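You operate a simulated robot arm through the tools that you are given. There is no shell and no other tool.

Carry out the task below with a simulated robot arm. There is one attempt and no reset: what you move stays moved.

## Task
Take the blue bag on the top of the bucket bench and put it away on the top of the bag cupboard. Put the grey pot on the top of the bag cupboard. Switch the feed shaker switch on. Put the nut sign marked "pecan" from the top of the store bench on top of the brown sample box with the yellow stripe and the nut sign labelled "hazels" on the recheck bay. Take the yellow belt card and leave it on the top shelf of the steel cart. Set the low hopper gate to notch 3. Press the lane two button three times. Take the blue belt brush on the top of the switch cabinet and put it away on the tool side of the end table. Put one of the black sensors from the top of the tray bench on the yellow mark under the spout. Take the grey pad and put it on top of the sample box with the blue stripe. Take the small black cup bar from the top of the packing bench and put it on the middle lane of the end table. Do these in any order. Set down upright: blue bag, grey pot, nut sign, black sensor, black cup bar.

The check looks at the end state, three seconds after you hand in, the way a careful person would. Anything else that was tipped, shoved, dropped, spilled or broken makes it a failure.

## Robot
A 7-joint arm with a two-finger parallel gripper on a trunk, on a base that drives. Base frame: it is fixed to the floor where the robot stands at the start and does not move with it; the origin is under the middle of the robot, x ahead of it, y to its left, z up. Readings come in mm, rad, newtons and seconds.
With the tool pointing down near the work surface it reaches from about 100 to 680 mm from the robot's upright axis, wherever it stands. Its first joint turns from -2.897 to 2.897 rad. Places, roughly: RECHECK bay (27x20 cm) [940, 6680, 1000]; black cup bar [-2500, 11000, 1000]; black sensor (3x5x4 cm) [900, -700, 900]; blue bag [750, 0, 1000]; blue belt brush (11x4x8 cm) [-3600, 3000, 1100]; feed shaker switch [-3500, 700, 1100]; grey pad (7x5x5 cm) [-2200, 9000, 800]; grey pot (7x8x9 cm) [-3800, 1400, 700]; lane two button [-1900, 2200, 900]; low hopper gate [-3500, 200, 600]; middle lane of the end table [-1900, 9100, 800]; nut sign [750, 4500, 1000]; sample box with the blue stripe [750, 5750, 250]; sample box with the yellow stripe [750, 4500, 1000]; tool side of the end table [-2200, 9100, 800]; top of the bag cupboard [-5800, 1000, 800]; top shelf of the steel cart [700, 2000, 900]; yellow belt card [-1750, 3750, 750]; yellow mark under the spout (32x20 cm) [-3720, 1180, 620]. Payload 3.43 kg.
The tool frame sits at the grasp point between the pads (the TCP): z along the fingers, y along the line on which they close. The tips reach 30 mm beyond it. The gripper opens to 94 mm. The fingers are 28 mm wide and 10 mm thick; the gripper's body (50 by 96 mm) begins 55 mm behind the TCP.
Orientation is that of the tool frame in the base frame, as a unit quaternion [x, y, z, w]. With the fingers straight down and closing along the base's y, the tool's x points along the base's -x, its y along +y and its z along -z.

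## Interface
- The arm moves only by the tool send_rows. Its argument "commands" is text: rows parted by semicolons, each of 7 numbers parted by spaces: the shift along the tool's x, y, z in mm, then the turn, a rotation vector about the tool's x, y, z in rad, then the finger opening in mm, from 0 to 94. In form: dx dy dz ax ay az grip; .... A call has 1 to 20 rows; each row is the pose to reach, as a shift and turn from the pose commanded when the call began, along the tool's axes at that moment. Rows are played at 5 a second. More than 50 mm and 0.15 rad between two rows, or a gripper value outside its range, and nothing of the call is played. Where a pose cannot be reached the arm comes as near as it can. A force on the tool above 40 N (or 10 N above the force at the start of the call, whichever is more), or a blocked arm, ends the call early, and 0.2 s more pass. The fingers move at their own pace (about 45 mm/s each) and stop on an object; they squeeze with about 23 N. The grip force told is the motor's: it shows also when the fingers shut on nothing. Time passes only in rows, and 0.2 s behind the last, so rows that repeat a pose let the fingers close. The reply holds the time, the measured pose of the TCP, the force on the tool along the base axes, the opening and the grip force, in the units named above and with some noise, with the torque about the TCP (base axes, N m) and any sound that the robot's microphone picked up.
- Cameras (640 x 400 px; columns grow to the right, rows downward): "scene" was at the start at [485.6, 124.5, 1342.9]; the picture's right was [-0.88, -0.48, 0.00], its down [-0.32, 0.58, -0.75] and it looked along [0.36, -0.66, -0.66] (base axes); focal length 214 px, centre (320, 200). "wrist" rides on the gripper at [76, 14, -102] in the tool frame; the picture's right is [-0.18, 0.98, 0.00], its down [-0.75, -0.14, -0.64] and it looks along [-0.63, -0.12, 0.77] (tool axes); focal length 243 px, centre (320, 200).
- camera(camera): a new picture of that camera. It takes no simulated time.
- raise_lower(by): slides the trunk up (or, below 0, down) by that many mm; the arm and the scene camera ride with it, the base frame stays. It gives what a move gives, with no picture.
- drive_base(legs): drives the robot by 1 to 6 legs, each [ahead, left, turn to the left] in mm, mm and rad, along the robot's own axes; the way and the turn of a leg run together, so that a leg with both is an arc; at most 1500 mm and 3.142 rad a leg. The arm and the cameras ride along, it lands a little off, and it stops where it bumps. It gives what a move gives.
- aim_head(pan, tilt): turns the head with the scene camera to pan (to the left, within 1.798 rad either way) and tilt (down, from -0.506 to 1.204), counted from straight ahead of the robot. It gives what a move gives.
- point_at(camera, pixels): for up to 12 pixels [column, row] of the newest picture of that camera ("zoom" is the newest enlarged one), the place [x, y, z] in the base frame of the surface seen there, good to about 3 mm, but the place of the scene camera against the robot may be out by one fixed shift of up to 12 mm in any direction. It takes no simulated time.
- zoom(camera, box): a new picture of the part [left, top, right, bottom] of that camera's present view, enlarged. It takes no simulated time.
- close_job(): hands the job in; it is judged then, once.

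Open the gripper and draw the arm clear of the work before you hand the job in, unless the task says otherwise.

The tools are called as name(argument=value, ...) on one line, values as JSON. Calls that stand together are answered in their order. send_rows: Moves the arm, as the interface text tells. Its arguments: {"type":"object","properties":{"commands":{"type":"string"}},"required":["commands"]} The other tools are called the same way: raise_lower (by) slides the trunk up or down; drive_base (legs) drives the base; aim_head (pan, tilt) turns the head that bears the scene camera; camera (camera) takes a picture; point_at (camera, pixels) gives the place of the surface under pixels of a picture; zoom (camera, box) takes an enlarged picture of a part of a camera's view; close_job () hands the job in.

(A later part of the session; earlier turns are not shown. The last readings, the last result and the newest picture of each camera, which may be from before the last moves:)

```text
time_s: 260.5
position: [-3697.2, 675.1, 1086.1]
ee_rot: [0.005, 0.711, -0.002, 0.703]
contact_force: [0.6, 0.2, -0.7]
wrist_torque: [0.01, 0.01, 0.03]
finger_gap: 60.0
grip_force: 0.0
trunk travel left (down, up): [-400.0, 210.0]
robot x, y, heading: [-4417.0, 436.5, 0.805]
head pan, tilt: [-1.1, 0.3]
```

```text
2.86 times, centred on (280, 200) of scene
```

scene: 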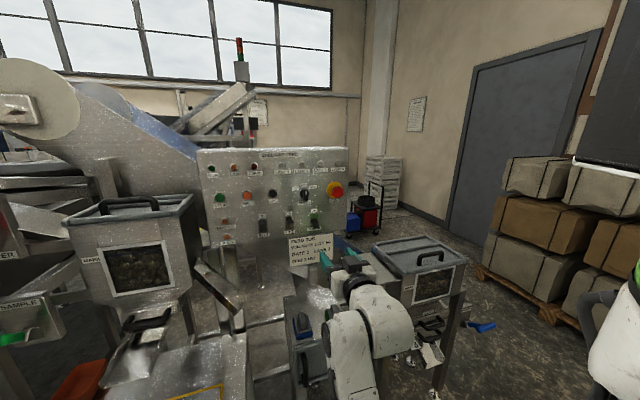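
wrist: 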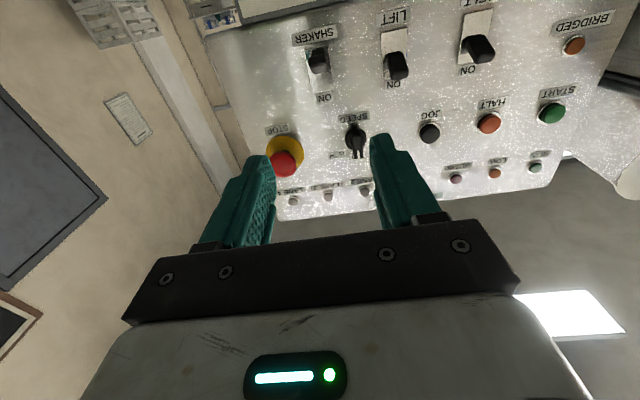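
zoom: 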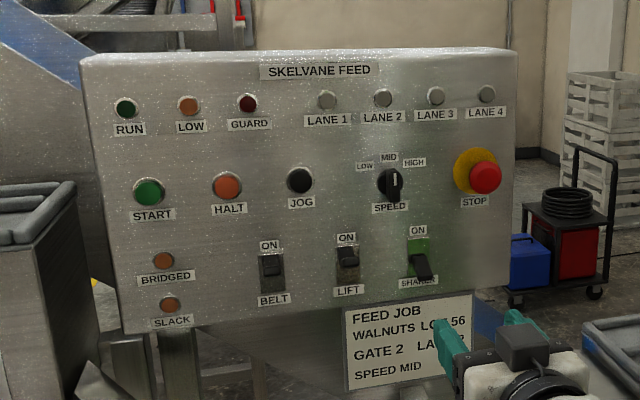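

The lever still sits at the lower (SHAKER label) side, so it sprang back. I measure it and the LIFT lever to compare the positions.

point_at(camera="wrist", pixels=[[318, 62], [318, 70], [322, 80], [322, 97], [396, 65], [396, 75], [395, 50], [395, 40], [480, 48], [315, 50]])

zoom(camera="wrist", box=[260, 0, 420, 140])

```text
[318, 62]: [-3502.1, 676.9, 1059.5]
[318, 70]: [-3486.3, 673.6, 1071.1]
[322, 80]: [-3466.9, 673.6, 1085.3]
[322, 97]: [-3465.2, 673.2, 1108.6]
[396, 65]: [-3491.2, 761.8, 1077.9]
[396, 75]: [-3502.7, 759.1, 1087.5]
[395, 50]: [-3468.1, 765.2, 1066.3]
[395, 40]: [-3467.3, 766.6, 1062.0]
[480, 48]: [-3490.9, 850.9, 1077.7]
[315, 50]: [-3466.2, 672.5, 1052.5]
```

```text
2.86 times, centred on (340, 70) of wrist
```

zoom: 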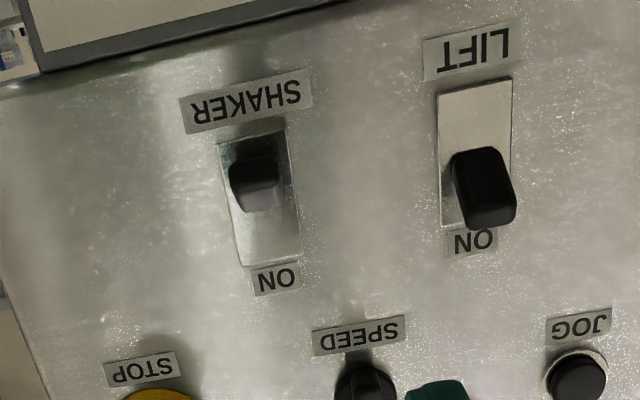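

The ON position has the lever's tip at z≈1088 (LIFT), the shaker's tip is at z≈1060. I close the fingers and bring them under the lever tip to push it up from below.

send_rows(commands="20 0 30 0 -0.011 0 30; 40 0 70 0 -0.011 0 0; 56 1 110 0 -0.011 0 0; 56 1 145 0 -0.011 0 0; 56 1 170 0 -0.011 0 0; 56 1 186 0 -0.011 0 0; 56 1 186 0 -0.011 0 0")

camera(camera="wrist")

```text
time_s: 262.1
position: [-3511.6, 674.0, 1024.2]
ee_rot: [0.004, 0.707, -0.002, 0.707]
contact_force: [-0.1, 0.0, -0.2]
wrist_torque: [0.02, 0.01, -0.03]
finger_gap: 0.1
grip_force: 23.1
trunk travel left (down, up): [-400.0, 210.0]
robot x, y, heading: [-4414.6, 435.7, 0.8]
head pan, tilt: [-1.1, 0.3]
```

```text
taken
```

wrist: 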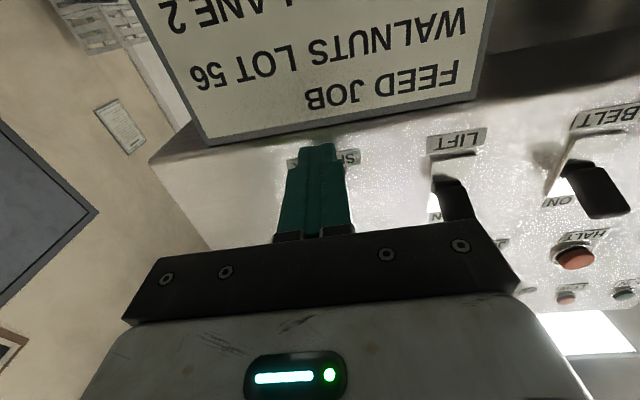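

No contact yet, the tips are below the lever. I push up in small steps to about z=1070.

send_rows(commands="-8 0 0 0 0 0 0; -14 0 0 0 0 0 0; -20 0 0 0 0 0 0; -25 0 0 0 0 0 0; -30 0 0 0 0 0 0; -35 0 0 0 0 0 0; -40 0 0 0 0 0 0; -45 0 0 0 0 0 0; -48 0 0 0 0 0 0")

camera(camera="wrist")

```text
time_s: 264.1
position: [-3513.5, 673.9, 1063.6]
ee_rot: [0.004, 0.715, -0.002, 0.699]
contact_force: [-1.9, 0.7, -4.5]
wrist_torque: [0.02, 0.11, 0.1]
finger_gap: 0.0
grip_force: 22.7
trunk travel left (down, up): [-400.0, 210.0]
robot x, y, heading: [-4413.3, 437.6, 0.802]
head pan, tilt: [-1.1, 0.3]
stopped in row 9: the force on the tool passed its limit at 43 N (the readings are from after the stop); the commanded pose is now the measured one
```

```text
taken
```

wrist: 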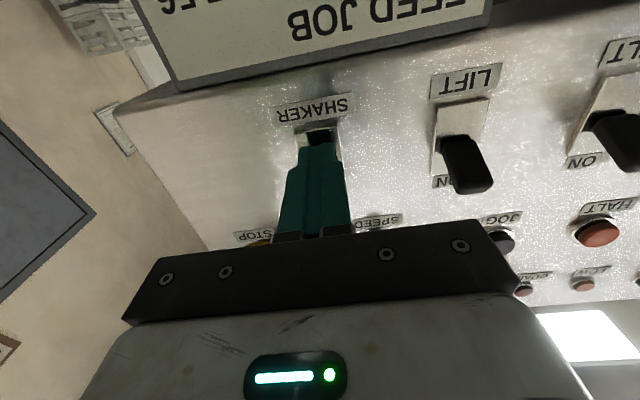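

The push ended at a firm stop with the finger's top at z≈1078. I lower away, retreat and check the lever.

send_rows(commands="15 0 0 0 0 0 0; 35 0 0 0 0 0 0; 40 0 -40 0 -0.02 0 0; 40 0 -85 0 -0.02 0 0; 40 0 -130 0 -0.02 0 0; 40 0 -175 0 -0.02 0 0")

camera(camera="wrist")

zoom(camera="scene", box=[190, 130, 370, 270])

```text
time_s: 265.6
position: [-3687.5, 674.8, 1026.5]
ee_rot: [0.004, 0.707, -0.003, 0.707]
contact_force: [-0.4, -0.6, 0.1]
wrist_torque: [-0.02, -0.02, 0.02]
finger_gap: 0.0
grip_force: 23.9
trunk travel left (down, up): [-400.0, 210.0]
robot x, y, heading: [-4415.3, 436.6, 0.803]
head pan, tilt: [-1.1, 0.3]
```

```text
taken
```

wrist: 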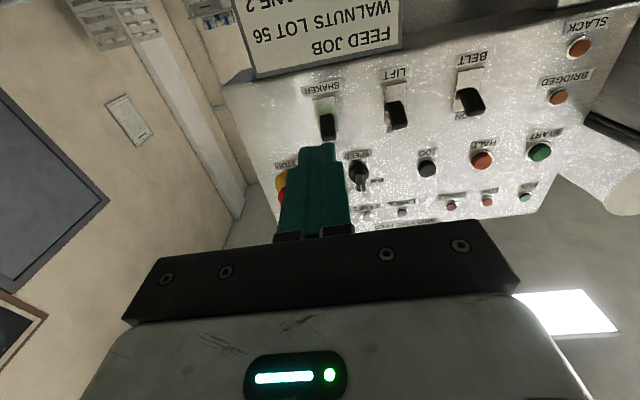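

```text
2.86 times, centred on (280, 200) of scene
```

zoom: 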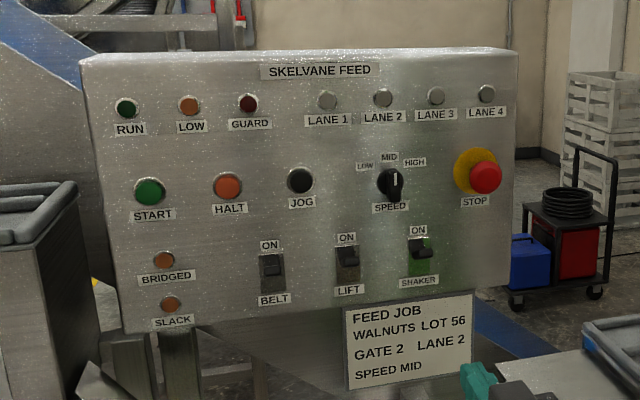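

The SHAKER lever is now up at ON. Next is the low hopper gate near (−3500,200,600); I look that way.

aim_head(pan=-1.2, tilt=0.65)

camera(camera="scene")

zoom(camera="scene", box=[280, 130, 560, 310])

```text
time_s: 266.4
position: [-3687.7, 674.9, 1026.8]
ee_rot: [0.004, 0.707, -0.003, 0.707]
contact_force: [-0.6, -0.1, 0.3]
wrist_torque: [0.0, 0.04, -0.02]
finger_gap: 0.1
grip_force: 23.0
trunk travel left (down, up): [-400.0, 210.0]
robot x, y, heading: [-4419.1, 438.0, 0.8]
head pan, tilt: [-1.201, 0.649]
```

```text
taken
```

scene: 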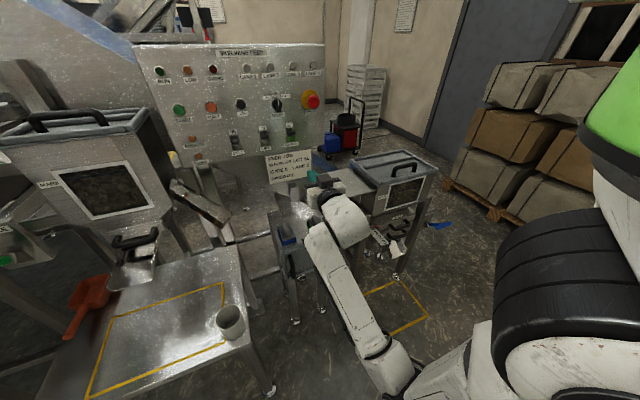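

```text
2.22 times, centred on (420, 220) of scene
```

zoom: 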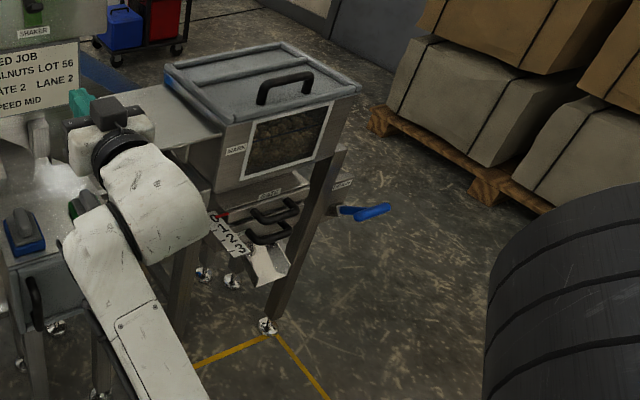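

The low hopper has a gate with a scale plate "0 1 2 3" near (385,235). I zoom in on it.

zoom(camera="scene", box=[355, 195, 455, 265])

point_at(camera="zoom", pixels=[[120, 165], [230, 130], [200, 220], [100, 110], [150, 240], [260, 260], [330, 90], [450, 100], [380, 250], [220, 60], [60, 90], [250, 170]])

```text
5.71 times, centred on (405, 230) of scene
```

zoom: 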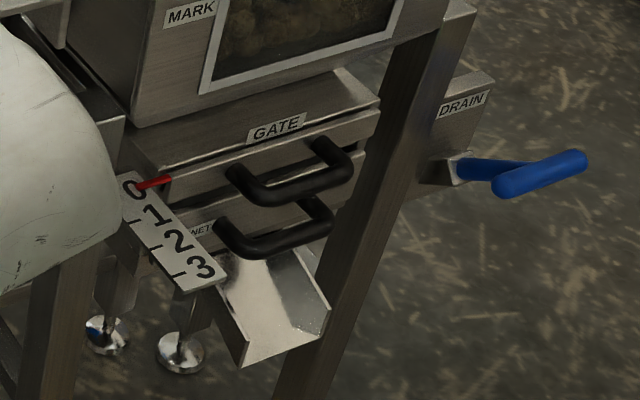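

```text
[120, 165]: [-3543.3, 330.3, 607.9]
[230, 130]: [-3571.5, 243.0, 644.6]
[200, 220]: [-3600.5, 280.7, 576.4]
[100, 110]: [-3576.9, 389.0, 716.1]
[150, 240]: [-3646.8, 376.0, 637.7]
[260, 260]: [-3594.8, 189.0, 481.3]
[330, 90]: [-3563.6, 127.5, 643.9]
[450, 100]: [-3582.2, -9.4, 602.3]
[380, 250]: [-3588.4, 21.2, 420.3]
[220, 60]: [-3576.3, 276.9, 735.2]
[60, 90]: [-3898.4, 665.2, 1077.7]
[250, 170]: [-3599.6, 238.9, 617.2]
```

The gate is a drawer with a D-handle and a red pointer on a horizontal scale 0–3; pulling out towards −x moves it to 3. I pull the tool back and roll it so the fingers close vertically, camera on the −y side.

send_rows(commands="0 0 -40 0 0 -0.13 20; 0 0 -80 0 0 -0.26 40; 0 0 -100 0 0 -0.39 60; 0 0 -100 0 0 -0.52 60; 0 0 -100 0 0 -0.65 60; 0 0 -100 0 0 -0.78 60; 0 0 -100 0 0 -0.91 60; 0 0 -100 0 0 -1.04 60; 0 0 -100 0 0 -1.17 60; 0 0 -100 0 0 -1.3 60; 0 0 -100 0 0 -1.43 60; 0 0 -100 0 0 -1.5708 60; 0 0 -100 0 0 -1.5708 60")

drive_base(legs=[[-315, -372, 0]])

camera(camera="wrist")

camera(camera="scene")

```text
time_s: 269.2
position: [-3788.7, 677.2, 1027.5]
ee_rot: [-0.498, 0.502, -0.502, 0.498]
contact_force: [0.2, -0.5, -0.1]
wrist_torque: [0.01, -0.01, 0.01]
finger_gap: 60.1
grip_force: 0.1
trunk travel left (down, up): [-400.0, 210.0]
robot x, y, heading: [-4417.3, 434.3, 0.811]
head pan, tilt: [-1.201, 0.649]
```

```text
time_s: 272.1
position: [-3739.2, 187.0, 1028.5]
ee_rot: [-0.497, 0.503, -0.502, 0.498]
contact_force: [-0.5, 1.0, 1.2]
wrist_torque: [-0.01, -0.03, -0.01]
finger_gap: 60.1
grip_force: 0.0
trunk travel left (down, up): [-400.0, 210.0]
robot x, y, heading: [-4371.4, -52.2, 0.804]
head pan, tilt: [-1.201, 0.649]
```

```text
taken
```

wrist: 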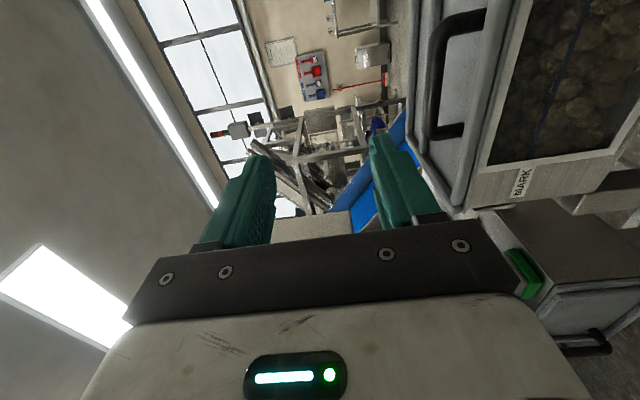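

```text
taken
```

scene: 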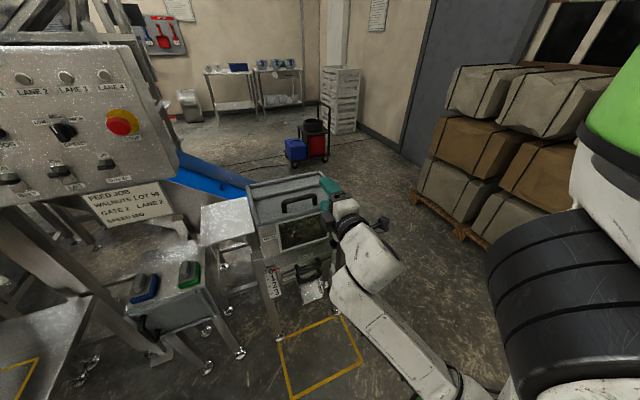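

The scene camera sees the gate well now. I zoom on it and measure the handle, pointer and scale marks.

zoom(camera="scene", box=[250, 225, 350, 315])

point_at(camera="zoom", pixels=[[100, 190], [125, 220], [130, 290], [230, 230], [330, 160], [380, 280], [300, 270], [280, 200], [420, 150], [240, 290], [110, 240], [130, 330]])

```text
4.44 times, centred on (300, 270) of scene
```

zoom: 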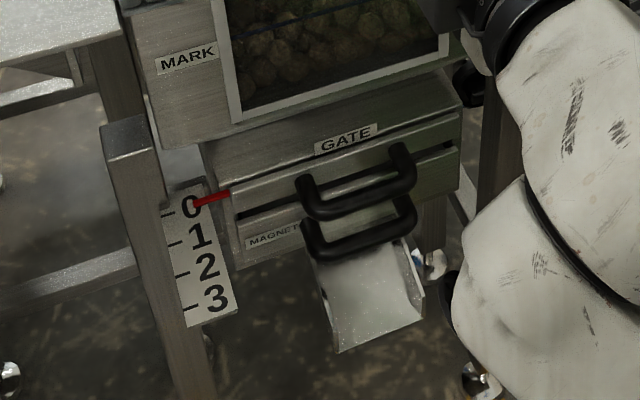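

```text
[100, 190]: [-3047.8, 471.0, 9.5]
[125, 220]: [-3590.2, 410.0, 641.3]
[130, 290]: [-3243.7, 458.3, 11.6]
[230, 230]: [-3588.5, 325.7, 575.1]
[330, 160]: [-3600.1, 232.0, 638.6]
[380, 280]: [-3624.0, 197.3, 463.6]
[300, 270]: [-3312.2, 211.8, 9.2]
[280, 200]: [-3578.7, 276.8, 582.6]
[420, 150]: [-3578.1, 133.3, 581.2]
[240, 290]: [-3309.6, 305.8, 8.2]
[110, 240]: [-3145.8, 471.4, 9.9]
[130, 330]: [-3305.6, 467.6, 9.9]
```

point_at(camera="zoom", pixels=[[190, 207], [200, 237], [207, 266], [215, 299], [170, 215], [190, 320], [225, 300], [220, 196], [350, 205], [305, 190], [405, 165], [360, 245]])

point_at(camera="zoom", pixels=[[240, 205], [300, 180], [440, 140], [345, 190], [390, 195], [320, 212], [250, 250], [300, 225], [415, 215], [310, 240], [345, 140], [240, 155]])

```text
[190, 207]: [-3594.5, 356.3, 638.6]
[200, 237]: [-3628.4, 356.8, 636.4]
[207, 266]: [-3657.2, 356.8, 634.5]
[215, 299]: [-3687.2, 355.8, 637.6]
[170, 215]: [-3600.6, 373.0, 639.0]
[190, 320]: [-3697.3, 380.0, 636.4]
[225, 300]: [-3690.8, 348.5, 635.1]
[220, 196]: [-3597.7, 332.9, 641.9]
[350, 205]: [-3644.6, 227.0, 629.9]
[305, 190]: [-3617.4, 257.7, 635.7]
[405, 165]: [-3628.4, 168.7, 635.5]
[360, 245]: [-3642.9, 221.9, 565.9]
```

```text
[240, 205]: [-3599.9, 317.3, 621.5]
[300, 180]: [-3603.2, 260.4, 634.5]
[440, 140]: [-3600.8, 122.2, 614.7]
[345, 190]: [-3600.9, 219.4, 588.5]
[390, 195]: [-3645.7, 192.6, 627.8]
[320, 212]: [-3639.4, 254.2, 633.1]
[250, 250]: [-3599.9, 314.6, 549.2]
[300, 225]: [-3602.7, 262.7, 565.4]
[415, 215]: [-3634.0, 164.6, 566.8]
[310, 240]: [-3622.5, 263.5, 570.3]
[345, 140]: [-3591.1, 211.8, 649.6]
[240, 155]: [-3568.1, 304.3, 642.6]
```

The scale marks are 30 mm apart (0 at x≈−3597, 3 at ≈−3687), so the gate must come out about 90 mm. I lower the trunk by 400 mm to bring the hand level with the handle.

raise_lower(by=-400)

camera(camera="wrist")

camera(camera="scene")

```text
time_s: 275.9
position: [-3740.2, 187.2, 627.7]
ee_rot: [0.497, -0.502, 0.503, -0.499]
contact_force: [0.7, -0.9, -0.2]
wrist_torque: [-0.01, 0.0, -0.02]
finger_gap: 60.1
grip_force: 0.0
trunk travel left (down, up): [0.0, 610.0]
robot x, y, heading: [-4366.2, -52.2, 0.806]
head pan, tilt: [-1.201, 0.649]
```

```text
taken
```

wrist: 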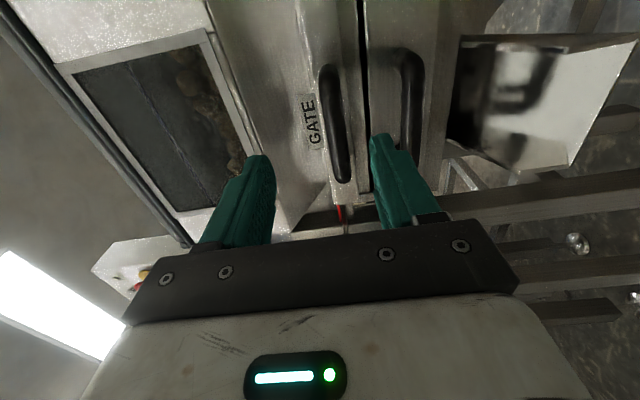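

```text
taken
```

scene: 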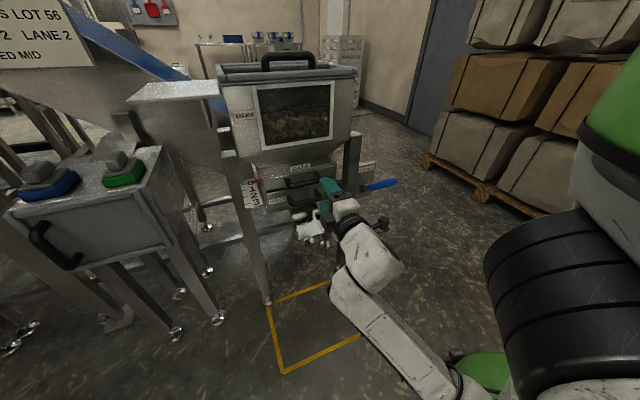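

In this rotated view the GATE handle bar runs from (322,70) to (348,180) and the MAGNET handle is at (410,90). I measure them.

point_at(camera="wrist", pixels=[[325, 90], [337, 130], [345, 170], [330, 110], [318, 72], [352, 150], [410, 70], [405, 110], [310, 105], [345, 215], [360, 100], [385, 100]])

zoom(camera="wrist", box=[240, 20, 480, 240])

```text
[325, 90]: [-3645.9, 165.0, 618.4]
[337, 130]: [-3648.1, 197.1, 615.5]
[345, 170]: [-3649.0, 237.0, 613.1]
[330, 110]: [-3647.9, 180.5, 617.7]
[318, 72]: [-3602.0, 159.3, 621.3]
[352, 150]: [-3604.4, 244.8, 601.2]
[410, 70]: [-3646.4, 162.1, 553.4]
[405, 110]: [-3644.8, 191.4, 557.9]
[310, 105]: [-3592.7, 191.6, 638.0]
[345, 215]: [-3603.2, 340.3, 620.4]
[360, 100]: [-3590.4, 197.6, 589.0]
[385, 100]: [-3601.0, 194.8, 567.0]
```

```text
1.82 times, centred on (360, 130) of wrist
```

zoom: 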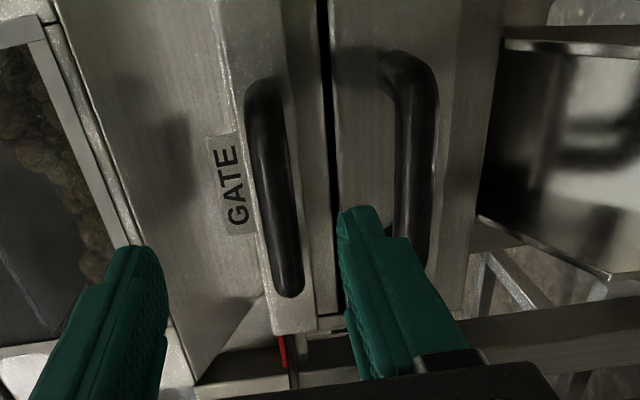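

The bar is at x≈−3648, z≈616, y 158–245, with the lower bar at z≈556. I align and advance with a 46 mm opening so the fingers go above and below the bar.

send_rows(commands="-8 6 0 0 0 0 46; -16 12 10 0 0 0 46; -16 12 40 0 0 0 46; -16 12 65 0 0 0 46; -16 12 85 0 0 0 46; -16 12 97 0 0 0 46; -16 12 97 0 0 0 46")

camera(camera="wrist")

```text
time_s: 277.5
position: [-3642.1, 200.1, 616.6]
ee_rot: [-0.496, 0.503, -0.502, 0.498]
contact_force: [0.8, 0.7, 0.2]
wrist_torque: [-0.01, -0.01, -0.01]
finger_gap: 45.8
grip_force: 0.1
trunk travel left (down, up): [0.0, 610.0]
robot x, y, heading: [-4366.0, -52.2, 0.804]
head pan, tilt: [-1.201, 0.649]
```

```text
taken
```

wrist: 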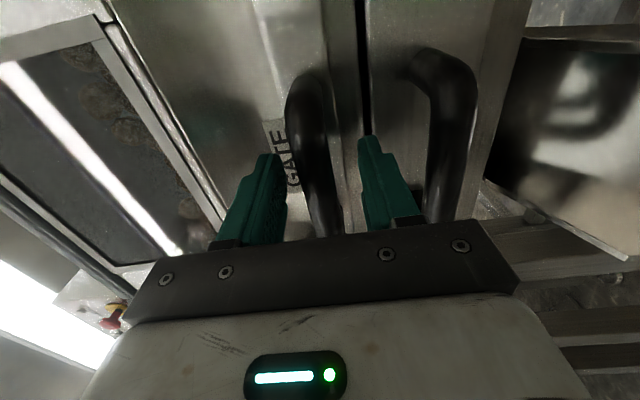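

The GATE bar is between the fingers. I close on it.

send_rows(commands="0 0 0 0 0 0 30; 0 0 0 0 0 0 10; 0 0 0 0 0 0 8; 0 0 0 0 0 0 8")

send_rows(commands="0 0 -8 0 0 0 8; 0 0 -16 0 0 0 8; 0 0 -24 0 0 0 8; 0 0 -32 0 0 0 8; 0 0 -40 0 0 0 8; 0 0 -40 0 0 0 8")

camera(camera="scene")

zoom(camera="scene", box=[220, 150, 340, 240])

```text
time_s: 278.5
position: [-3641.6, 202.7, 616.3]
ee_rot: [-0.496, 0.503, -0.502, 0.499]
contact_force: [1.3, 0.7, 4.8]
wrist_torque: [-0.21, 0.04, -0.02]
finger_gap: 22.3
grip_force: 44.7
trunk travel left (down, up): [0.0, 610.0]
robot x, y, heading: [-4369.4, -52.8, 0.807]
head pan, tilt: [-1.201, 0.649]
```

```text
time_s: 279.9
position: [-3681.7, 201.8, 616.0]
ee_rot: [-0.496, 0.504, -0.502, 0.498]
contact_force: [1.8, -6.3, 8.4]
wrist_torque: [-0.12, -0.02, 0.4]
finger_gap: 22.4
grip_force: 44.7
trunk travel left (down, up): [0.0, 610.0]
robot x, y, heading: [-4368.6, -49.9, 0.809]
head pan, tilt: [-1.201, 0.649]
```

```text
taken
```

scene: 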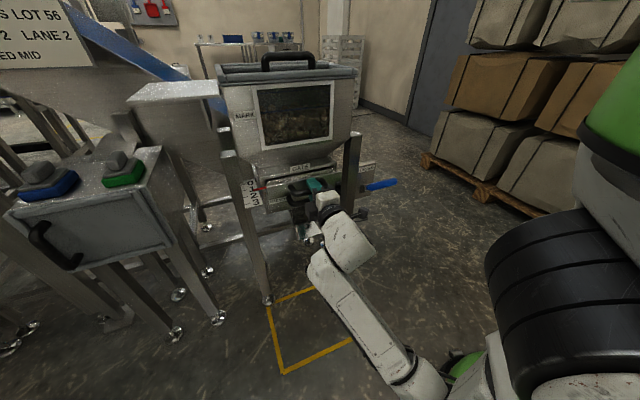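

```text
4.44 times, centred on (280, 195) of scene
```

zoom: 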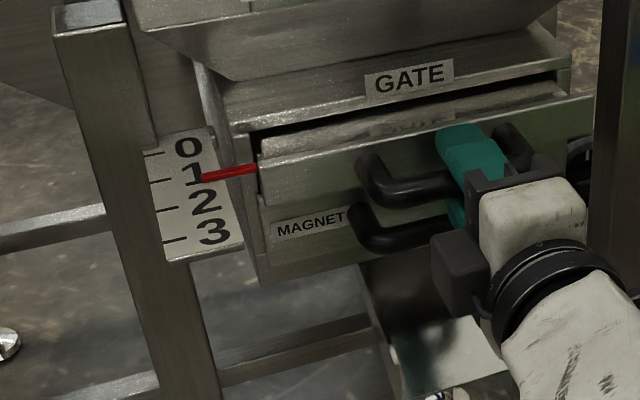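

The pointer has moved just past 1. I pull 50 mm more, in small steps.

send_rows(commands="0 0 -8 0 0 0 8; 0 0 -16 0 0 0 8; 0 0 -24 0 0 0 8; 0 0 -32 0 0 0 8; 0 0 -40 0 0 0 8; 0 0 -46 0 0 0 8; 0 0 -46 0 0 0 8")

zoom(camera="scene", box=[220, 150, 340, 240])

```text
time_s: 281.5
position: [-3730.3, 202.5, 616.5]
ee_rot: [-0.495, 0.504, -0.503, 0.498]
contact_force: [-2.8, -16.5, 11.3]
wrist_torque: [-0.21, 0.01, -0.34]
finger_gap: 22.4
grip_force: 45.0
trunk travel left (down, up): [0.0, 610.0]
robot x, y, heading: [-4367.7, -52.5, 0.805]
head pan, tilt: [-1.201, 0.649]
```

```text
4.44 times, centred on (280, 195) of scene
```

zoom: 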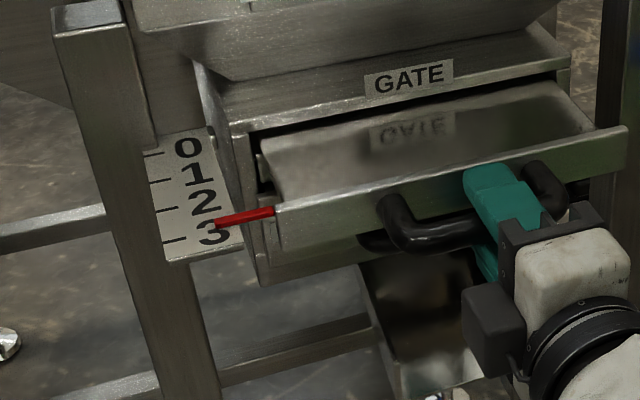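

The pointer is close to 3. I measure the pointer tip and the marks to see how far it is off.

point_at(camera="zoom", pixels=[[222, 222], [245, 217], [265, 212], [175, 239], [170, 210], [160, 181], [155, 155], [212, 232], [204, 202], [196, 175], [187, 148], [185, 258]])

zoom(camera="scene", box=[240, 175, 280, 210])

```text
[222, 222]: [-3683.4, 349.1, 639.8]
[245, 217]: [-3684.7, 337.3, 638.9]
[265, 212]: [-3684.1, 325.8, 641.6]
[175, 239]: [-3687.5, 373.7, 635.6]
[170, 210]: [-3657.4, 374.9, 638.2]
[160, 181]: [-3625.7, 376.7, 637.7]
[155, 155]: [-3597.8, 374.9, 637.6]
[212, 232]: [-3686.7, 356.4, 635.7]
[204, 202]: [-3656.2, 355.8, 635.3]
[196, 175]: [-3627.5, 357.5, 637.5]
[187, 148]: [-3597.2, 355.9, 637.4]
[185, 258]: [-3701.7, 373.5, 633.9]
```

```text
11.43 times, centred on (260, 192) of scene
```

zoom: 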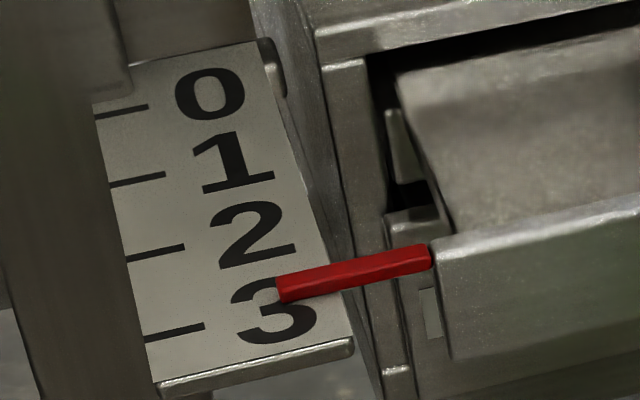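

Pointer x≈−3684 against the tick 3 at ≈−3687.5: about 3.5 mm short. I pull a little more.

send_rows(commands="0 0 -2 0 0 0 8; 0 0 -3.5 0 0 0 8; 0 0 -3.5 0 0 0 8")

zoom(camera="scene", box=[240, 175, 280, 210])

point_at(camera="zoom", pixels=[[300, 290], [350, 278], [400, 265], [160, 336], [195, 327], [150, 260], [170, 250], [130, 185], [120, 115]])

```text
time_s: 282.3
position: [-3732.1, 203.2, 616.4]
ee_rot: [0.497, -0.503, 0.503, -0.498]
contact_force: [-0.1, -18.3, 10.6]
wrist_torque: [-0.19, -0.01, -0.97]
finger_gap: 22.2
grip_force: 44.8
trunk travel left (down, up): [0.0, 610.0]
robot x, y, heading: [-4368.0, -52.8, 0.81]
head pan, tilt: [-1.201, 0.649]
```

```text
11.43 times, centred on (260, 192) of scene
```

zoom: 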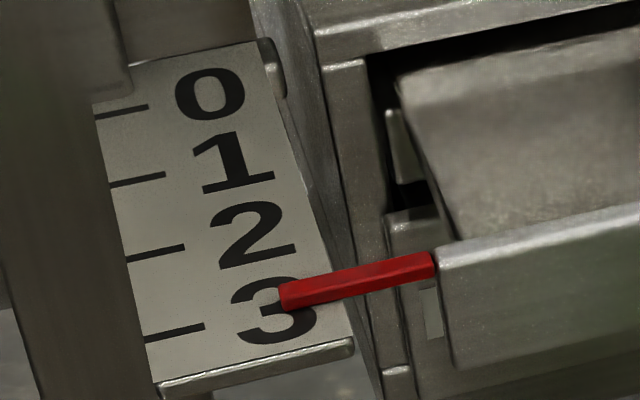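

```text
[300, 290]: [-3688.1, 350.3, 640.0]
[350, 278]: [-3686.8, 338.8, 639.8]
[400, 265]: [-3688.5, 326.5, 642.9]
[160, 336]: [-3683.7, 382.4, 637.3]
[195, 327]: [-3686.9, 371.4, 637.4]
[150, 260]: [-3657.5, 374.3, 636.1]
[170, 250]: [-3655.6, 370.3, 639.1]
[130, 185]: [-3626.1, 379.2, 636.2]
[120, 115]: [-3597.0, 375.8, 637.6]
```

The pointer is now at tick 3. I open the fingers and check that it stays.

send_rows(commands="0 0 0 0 0 0 30; 0 0 0 0 0 0 46; 0 0 0 0 0 0 46")

send_rows(commands="0 0 -20 0 0 0 46; 0 0 -50 0 0 0 46; 0 0 -90 0 0 0 46; 0 0 -120 0 0 0 46")

zoom(camera="scene", box=[240, 175, 280, 210])

point_at(camera="zoom", pixels=[[300, 290], [350, 278], [400, 265], [160, 336], [195, 327], [182, 331]])

```text
time_s: 283.1
position: [-3731.7, 203.4, 616.2]
ee_rot: [-0.497, 0.503, -0.502, 0.497]
contact_force: [-0.1, 0.2, -0.1]
wrist_torque: [0.02, 0.01, -0.01]
finger_gap: 45.8
grip_force: 0.0
trunk travel left (down, up): [0.0, 610.0]
robot x, y, heading: [-4368.2, -49.7, 0.802]
head pan, tilt: [-1.201, 0.649]
```

```text
time_s: 284.1
position: [-3796.7, 155.5, 665.9]
ee_rot: [0.376, -0.537, 0.56, -0.506]
contact_force: [-0.4, 0.5, -0.6]
wrist_torque: [-0.03, 0.05, 0.02]
finger_gap: 45.7
grip_force: 0.0
out of reach, approached as far as the arm can: row 4
trunk travel left (down, up): [0.0, 610.0]
robot x, y, heading: [-4367.2, -50.1, 0.8]
head pan, tilt: [-1.201, 0.649]
stopped in row 4: the arm was blocked; the commanded pose is now the measured one
```

```text
11.43 times, centred on (260, 192) of scene
```

zoom: 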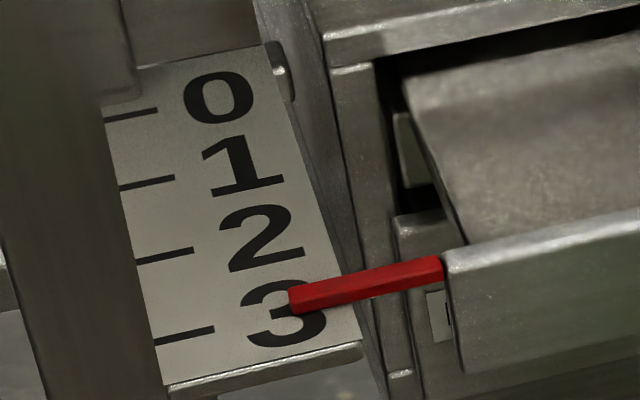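

```text
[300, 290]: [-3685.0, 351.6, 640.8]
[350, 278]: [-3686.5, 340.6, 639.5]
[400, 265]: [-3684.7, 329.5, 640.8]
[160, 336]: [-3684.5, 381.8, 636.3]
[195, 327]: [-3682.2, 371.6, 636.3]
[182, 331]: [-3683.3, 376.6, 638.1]
```

The gate stays at 3. The arm was blocked when drawing back; I look at how it stands.

camera(camera="scene")

camera(camera="wrist")

```text
taken
```

scene: 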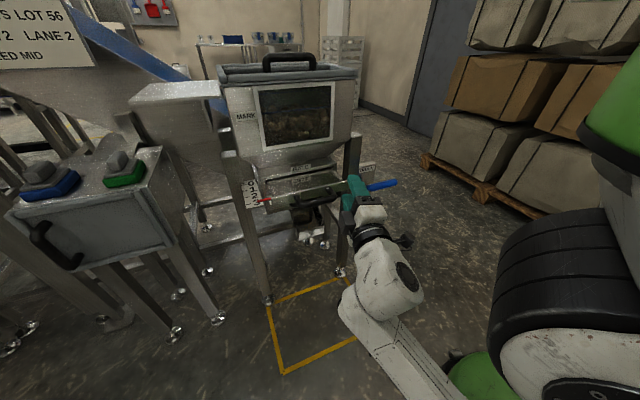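

```text
taken
```

wrist: 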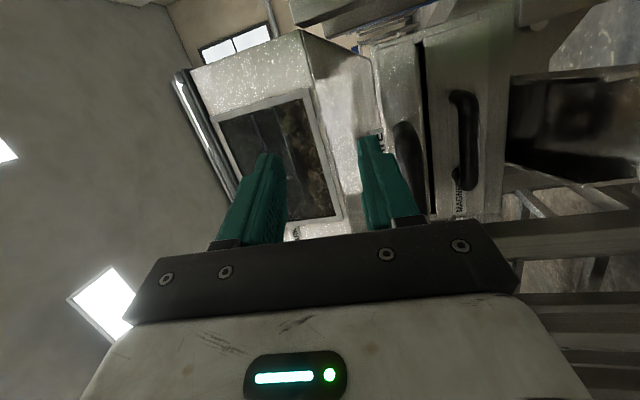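

I drive the robot back from the hopper (world −x) instead, then raise the trunk and unfold the arm.

drive_base(legs=[[-209, 215, 0]])

raise_lower(by=400)

camera(camera="scene")

```text
time_s: 286.1
position: [-4097.0, 154.3, 665.8]
ee_rot: [0.373, -0.537, 0.56, -0.509]
contact_force: [0.6, -0.2, 0.6]
wrist_torque: [-0.01, 0.01, 0.01]
finger_gap: 45.9
grip_force: 0.1
trunk travel left (down, up): [0.0, 610.0]
robot x, y, heading: [-4665.7, -55.2, 0.806]
head pan, tilt: [-1.201, 0.649]
```

```text
time_s: 289.9
position: [-4096.6, 152.0, 1067.0]
ee_rot: [0.373, -0.537, 0.559, -0.509]
contact_force: [0.1, 0.4, 0.0]
wrist_torque: [0.01, -0.01, -0.01]
finger_gap: 46.4
grip_force: 0.0
trunk travel left (down, up): [-400.0, 210.0]
robot x, y, heading: [-4665.8, -56.8, 0.806]
head pan, tilt: [-1.201, 0.649]
```

```text
taken
```

scene: 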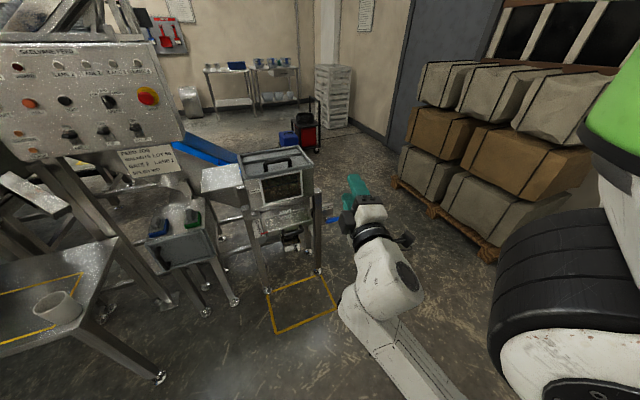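

Next comes the belt brush. First I bring the tool back to pointing down in the usual place at the robot's right front.

send_rows(commands="3.3 -4.2 9.4 -0.136 0.0474 0.0252 60; 6.6 -8.3 18.8 -0.271 0.0948 0.0505 60; 9.9 -12.5 28.2 -0.407 0.142 0.0757 60; 13.2 -16.6 37.7 -0.543 0.1895 0.101 60; 16.5 -20.8 47.1 -0.678 0.2369 0.1261 60; 19.8 -24.9 56.5 -0.814 0.2843 0.1514 60; 23.1 -29 65.9 -0.95 0.3316 0.1766 60; 26.4 -33.2 75.3 -1.085 0.379 0.2018 60; 29.7 -37.4 84.8 -1.221 0.4264 0.227 60; 33 -41.5 94.2 -1.357 0.4738 0.2523 60; 36.3 -45.7 103.6 -1.492 0.5211 0.2775 60; 39.6 -49.8 113 -1.628 0.5685 0.3027 60; 39.6 -49.8 113 -1.628 0.5685 0.3027 60")

camera(camera="scene")

```text
time_s: 292.7
position: [-4003.3, 84.7, 1127.3]
ee_rot: [-0.393, 0.92, 0.001, -0.001]
contact_force: [0.1, 1.3, 0.5]
wrist_torque: [0.02, -0.02, -0.01]
finger_gap: 60.0
grip_force: 0.0
out of reach, approached as far as the arm can: row 1, 2, 3, 4, 5
trunk travel left (down, up): [-400.0, 210.0]
robot x, y, heading: [-4666.6, -53.7, 0.803]
head pan, tilt: [-1.201, 0.649]
```

```text
taken
```

scene: 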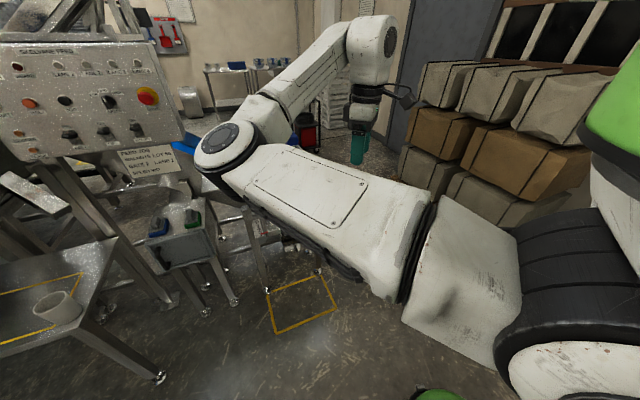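

I turn to face +y and head for the corridor west of the big conveyor to look for the switch cabinet.

send_rows(commands="0 0 -35 0 0 0 60; 0 0 -70 0 0 0 60; 0 0 -105 0 0 0 60")

drive_base(legs=[[0, 0, 0.767], [500, 283, 0]])

aim_head(pan=0.0, tilt=0.35)

camera(camera="scene")

```text
time_s: 293.5
position: [-4003.1, 85.3, 1231.5]
ee_rot: [-0.392, 0.92, 0.0, -0.001]
contact_force: [0.8, 0.1, -0.1]
wrist_torque: [0.01, 0.0, 0.01]
finger_gap: 59.9
grip_force: 0.1
trunk travel left (down, up): [-400.0, 210.0]
robot x, y, heading: [-4669.1, -53.4, 0.806]
head pan, tilt: [-1.201, 0.649]
```

```text
time_s: 298.8
position: [-4574.4, 1008.6, 1232.3]
ee_rot: [0.711, -0.704, 0.0, 0.0]
contact_force: [-0.1, 0.5, -0.8]
wrist_torque: [0.0, 0.0, 0.01]
finger_gap: 60.0
grip_force: 0.1
trunk travel left (down, up): [-400.0, 210.0]
robot x, y, heading: [-4954.9, 446.0, 1.58]
head pan, tilt: [-1.201, 0.649]
```

```text
time_s: 300.2
position: [-4574.6, 1008.8, 1232.2]
ee_rot: [0.711, -0.703, 0.0, 0.0]
contact_force: [0.2, 0.0, 0.4]
wrist_torque: [0.0, 0.01, 0.02]
finger_gap: 60.1
grip_force: 0.0
trunk travel left (down, up): [-400.0, 210.0]
robot x, y, heading: [-4951.0, 444.8, 1.58]
head pan, tilt: [0.0, 0.351]
```

```text
taken
```

scene: 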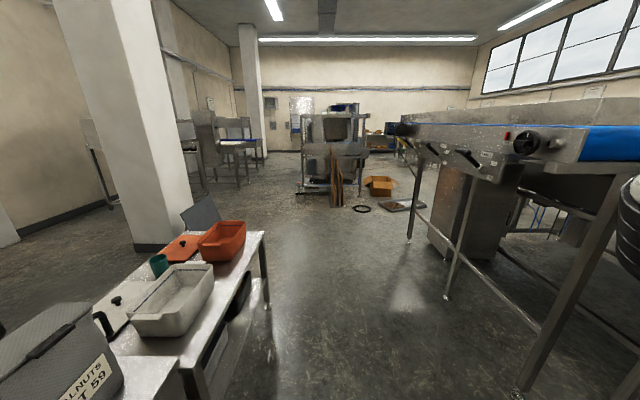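

I continue north along the corridor.

drive_base(legs=[[1300, 0, 0]])

aim_head(pan=-0.6, tilt=0.4)

camera(camera="scene")

aim_head(pan=0.0, tilt=0.35)

camera(camera="scene")

```text
time_s: 306.8
position: [-4582.3, 2312.5, 1231.9]
ee_rot: [0.71, -0.704, 0.0, 0.001]
contact_force: [0.9, -0.1, -1.2]
wrist_torque: [0.01, -0.02, -0.03]
finger_gap: 59.9
grip_force: 0.0
trunk travel left (down, up): [-400.0, 210.0]
robot x, y, heading: [-4961.9, 1749.8, 1.577]
head pan, tilt: [0.0, 0.351]
```

```text
time_s: 307.8
position: [-4583.6, 2312.7, 1231.7]
ee_rot: [0.71, -0.704, 0.0, 0.0]
contact_force: [0.5, -0.8, -0.3]
wrist_torque: [-0.02, 0.0, -0.01]
finger_gap: 60.0
grip_force: 0.1
trunk travel left (down, up): [-400.0, 210.0]
robot x, y, heading: [-4962.5, 1753.1, 1.575]
head pan, tilt: [-0.6, 0.4]
```

```text
taken
```

scene: 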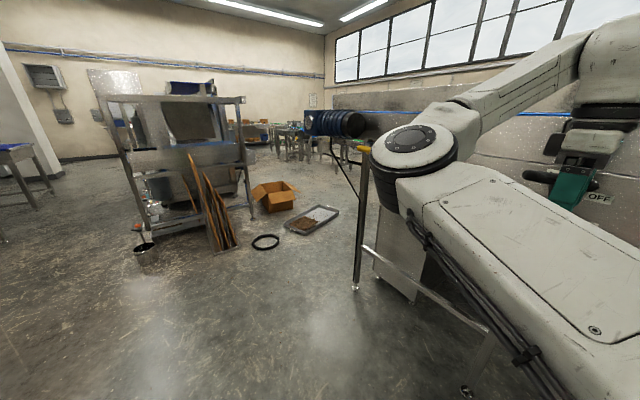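

```text
time_s: 308.8
position: [-4583.5, 2312.5, 1232.8]
ee_rot: [0.71, -0.704, -0.001, 0.001]
contact_force: [-0.4, -0.1, 0.4]
wrist_torque: [-0.02, -0.02, 0.0]
finger_gap: 60.1
grip_force: 0.0
trunk travel left (down, up): [-400.0, 210.0]
robot x, y, heading: [-4958.5, 1752.0, 1.574]
head pan, tilt: [0.0, 0.351]
```

```text
taken
```

scene: 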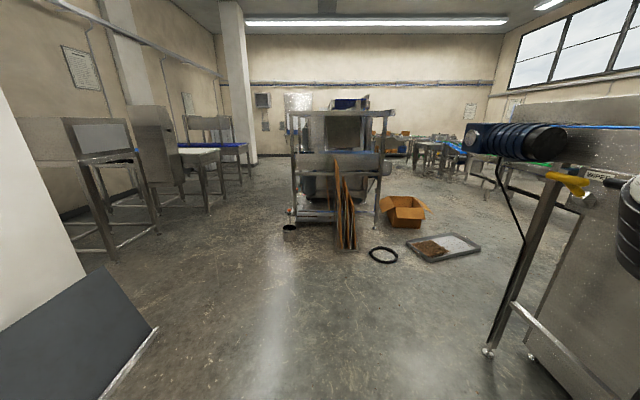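

I go a bit further north and look to the right at the cabinet under the conveyor's end.

drive_base(legs=[[1100, 100, 0]])

aim_head(pan=-1.1, tilt=0.4)

camera(camera="scene")

aim_head(pan=-1.75, tilt=0.4)

camera(camera="scene")

```text
time_s: 314.5
position: [-4684.7, 3421.5, 1232.6]
ee_rot: [0.709, -0.705, 0.0, 0.0]
contact_force: [0.2, -1.0, -0.5]
wrist_torque: [-0.02, 0.03, 0.01]
finger_gap: 59.9
grip_force: 0.1
trunk travel left (down, up): [-400.0, 210.0]
robot x, y, heading: [-5064.3, 2857.5, 1.576]
head pan, tilt: [0.0, 0.351]
```

```text
time_s: 315.8
position: [-4684.2, 3421.8, 1232.1]
ee_rot: [0.709, -0.705, 0.0, -0.001]
contact_force: [-0.2, 0.1, 0.3]
wrist_torque: [-0.02, 0.01, 0.0]
finger_gap: 60.0
grip_force: 0.1
trunk travel left (down, up): [-400.0, 210.0]
robot x, y, heading: [-5064.6, 2864.9, 1.577]
head pan, tilt: [-1.1, 0.4]
```

```text
taken
```

scene: 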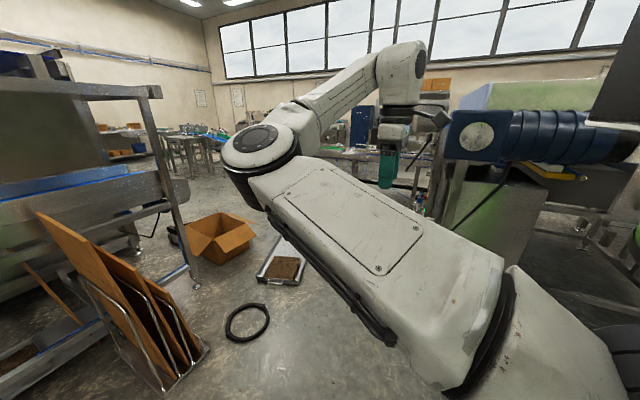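

```text
time_s: 316.8
position: [-4684.5, 3421.7, 1232.4]
ee_rot: [0.709, -0.705, 0.0, 0.0]
contact_force: [0.5, -0.7, -0.9]
wrist_torque: [0.01, -0.02, -0.02]
finger_gap: 60.0
grip_force: 0.1
trunk travel left (down, up): [-400.0, 210.0]
robot x, y, heading: [-5064.0, 2861.5, 1.572]
head pan, tilt: [-1.751, 0.4]
```

```text
taken
```

scene: 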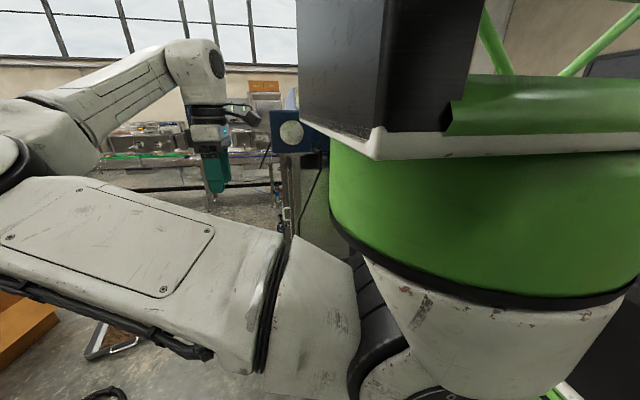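

The arm hides the cabinet from here. I look left to see if there is room to back away westwards and face east instead.

aim_head(pan=1.3, tilt=0.5)

camera(camera="scene")

point_at(camera="scene", pixels=[[100, 300], [200, 250], [320, 250], [450, 250], [320, 350], [100, 380], [500, 330], [560, 250], [420, 200], [250, 200], [600, 380], [150, 200]])

```text
time_s: 319.5
position: [-4685.1, 3421.4, 1231.8]
ee_rot: [0.709, -0.706, -0.001, 0.0]
contact_force: [-0.2, 0.3, 0.5]
wrist_torque: [0.0, -0.01, -0.04]
finger_gap: 60.0
grip_force: 0.2
trunk travel left (down, up): [-400.0, 210.0]
robot x, y, heading: [-5067.1, 2860.8, 1.573]
head pan, tilt: [1.3, 0.499]
```

```text
taken
```

scene: 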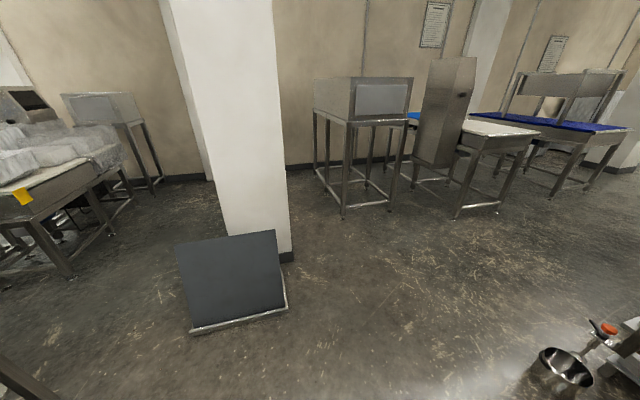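

```text
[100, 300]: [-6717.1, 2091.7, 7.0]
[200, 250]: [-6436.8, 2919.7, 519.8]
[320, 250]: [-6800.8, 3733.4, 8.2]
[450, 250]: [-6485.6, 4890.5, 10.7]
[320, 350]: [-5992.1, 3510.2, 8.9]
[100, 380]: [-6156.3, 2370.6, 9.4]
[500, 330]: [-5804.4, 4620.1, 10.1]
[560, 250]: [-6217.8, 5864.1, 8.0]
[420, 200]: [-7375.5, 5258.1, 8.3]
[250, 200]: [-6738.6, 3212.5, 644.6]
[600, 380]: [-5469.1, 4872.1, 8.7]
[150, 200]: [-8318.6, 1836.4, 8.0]
```

There is room to the west. I drive to about (−5700,3250) and turn right to face +x towards the cabinet.

drive_base(legs=[[390, 630, 0], [0, 0, -1.57]])

aim_head(pan=0.0, tilt=0.3)

camera(camera="scene")

zoom(camera="scene", box=[220, 130, 480, 300])

```text
time_s: 327.4
position: [-5144.7, 2869.7, 1232.3]
ee_rot: [-0.004, 1.0, 0.0, 0.0]
contact_force: [0.3, -0.1, -1.5]
wrist_torque: [0.04, 0.01, -0.03]
finger_gap: 59.8
grip_force: 0.1
trunk travel left (down, up): [-400.0, 210.0]
robot x, y, heading: [-5708.7, 3249.9, 0.008]
head pan, tilt: [1.3, 0.499]
```

```text
time_s: 328.8
position: [-5144.4, 2870.7, 1231.8]
ee_rot: [-0.003, 1.0, -0.001, 0.0]
contact_force: [0.2, 0.0, -0.8]
wrist_torque: [0.01, 0.01, -0.01]
finger_gap: 60.2
grip_force: 0.0
trunk travel left (down, up): [-400.0, 210.0]
robot x, y, heading: [-5705.8, 3249.9, -0.0]
head pan, tilt: [0.0, 0.3]
```

```text
taken
```

scene: 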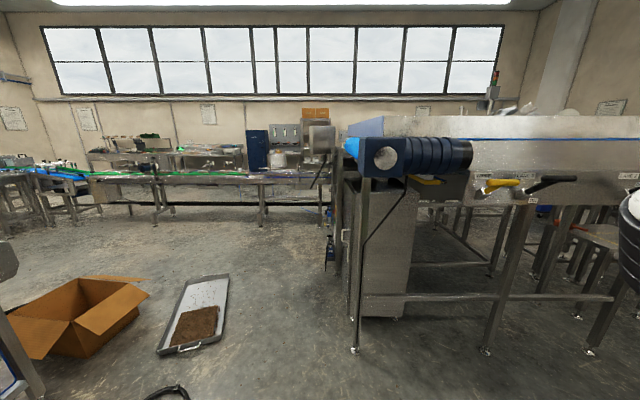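

```text
2.35 times, centred on (350, 215) of scene
```

zoom: 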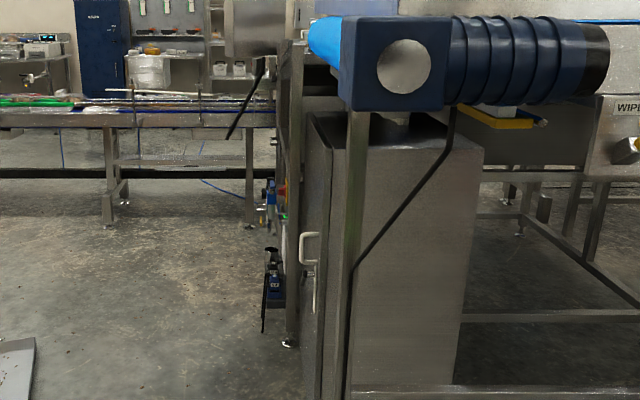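

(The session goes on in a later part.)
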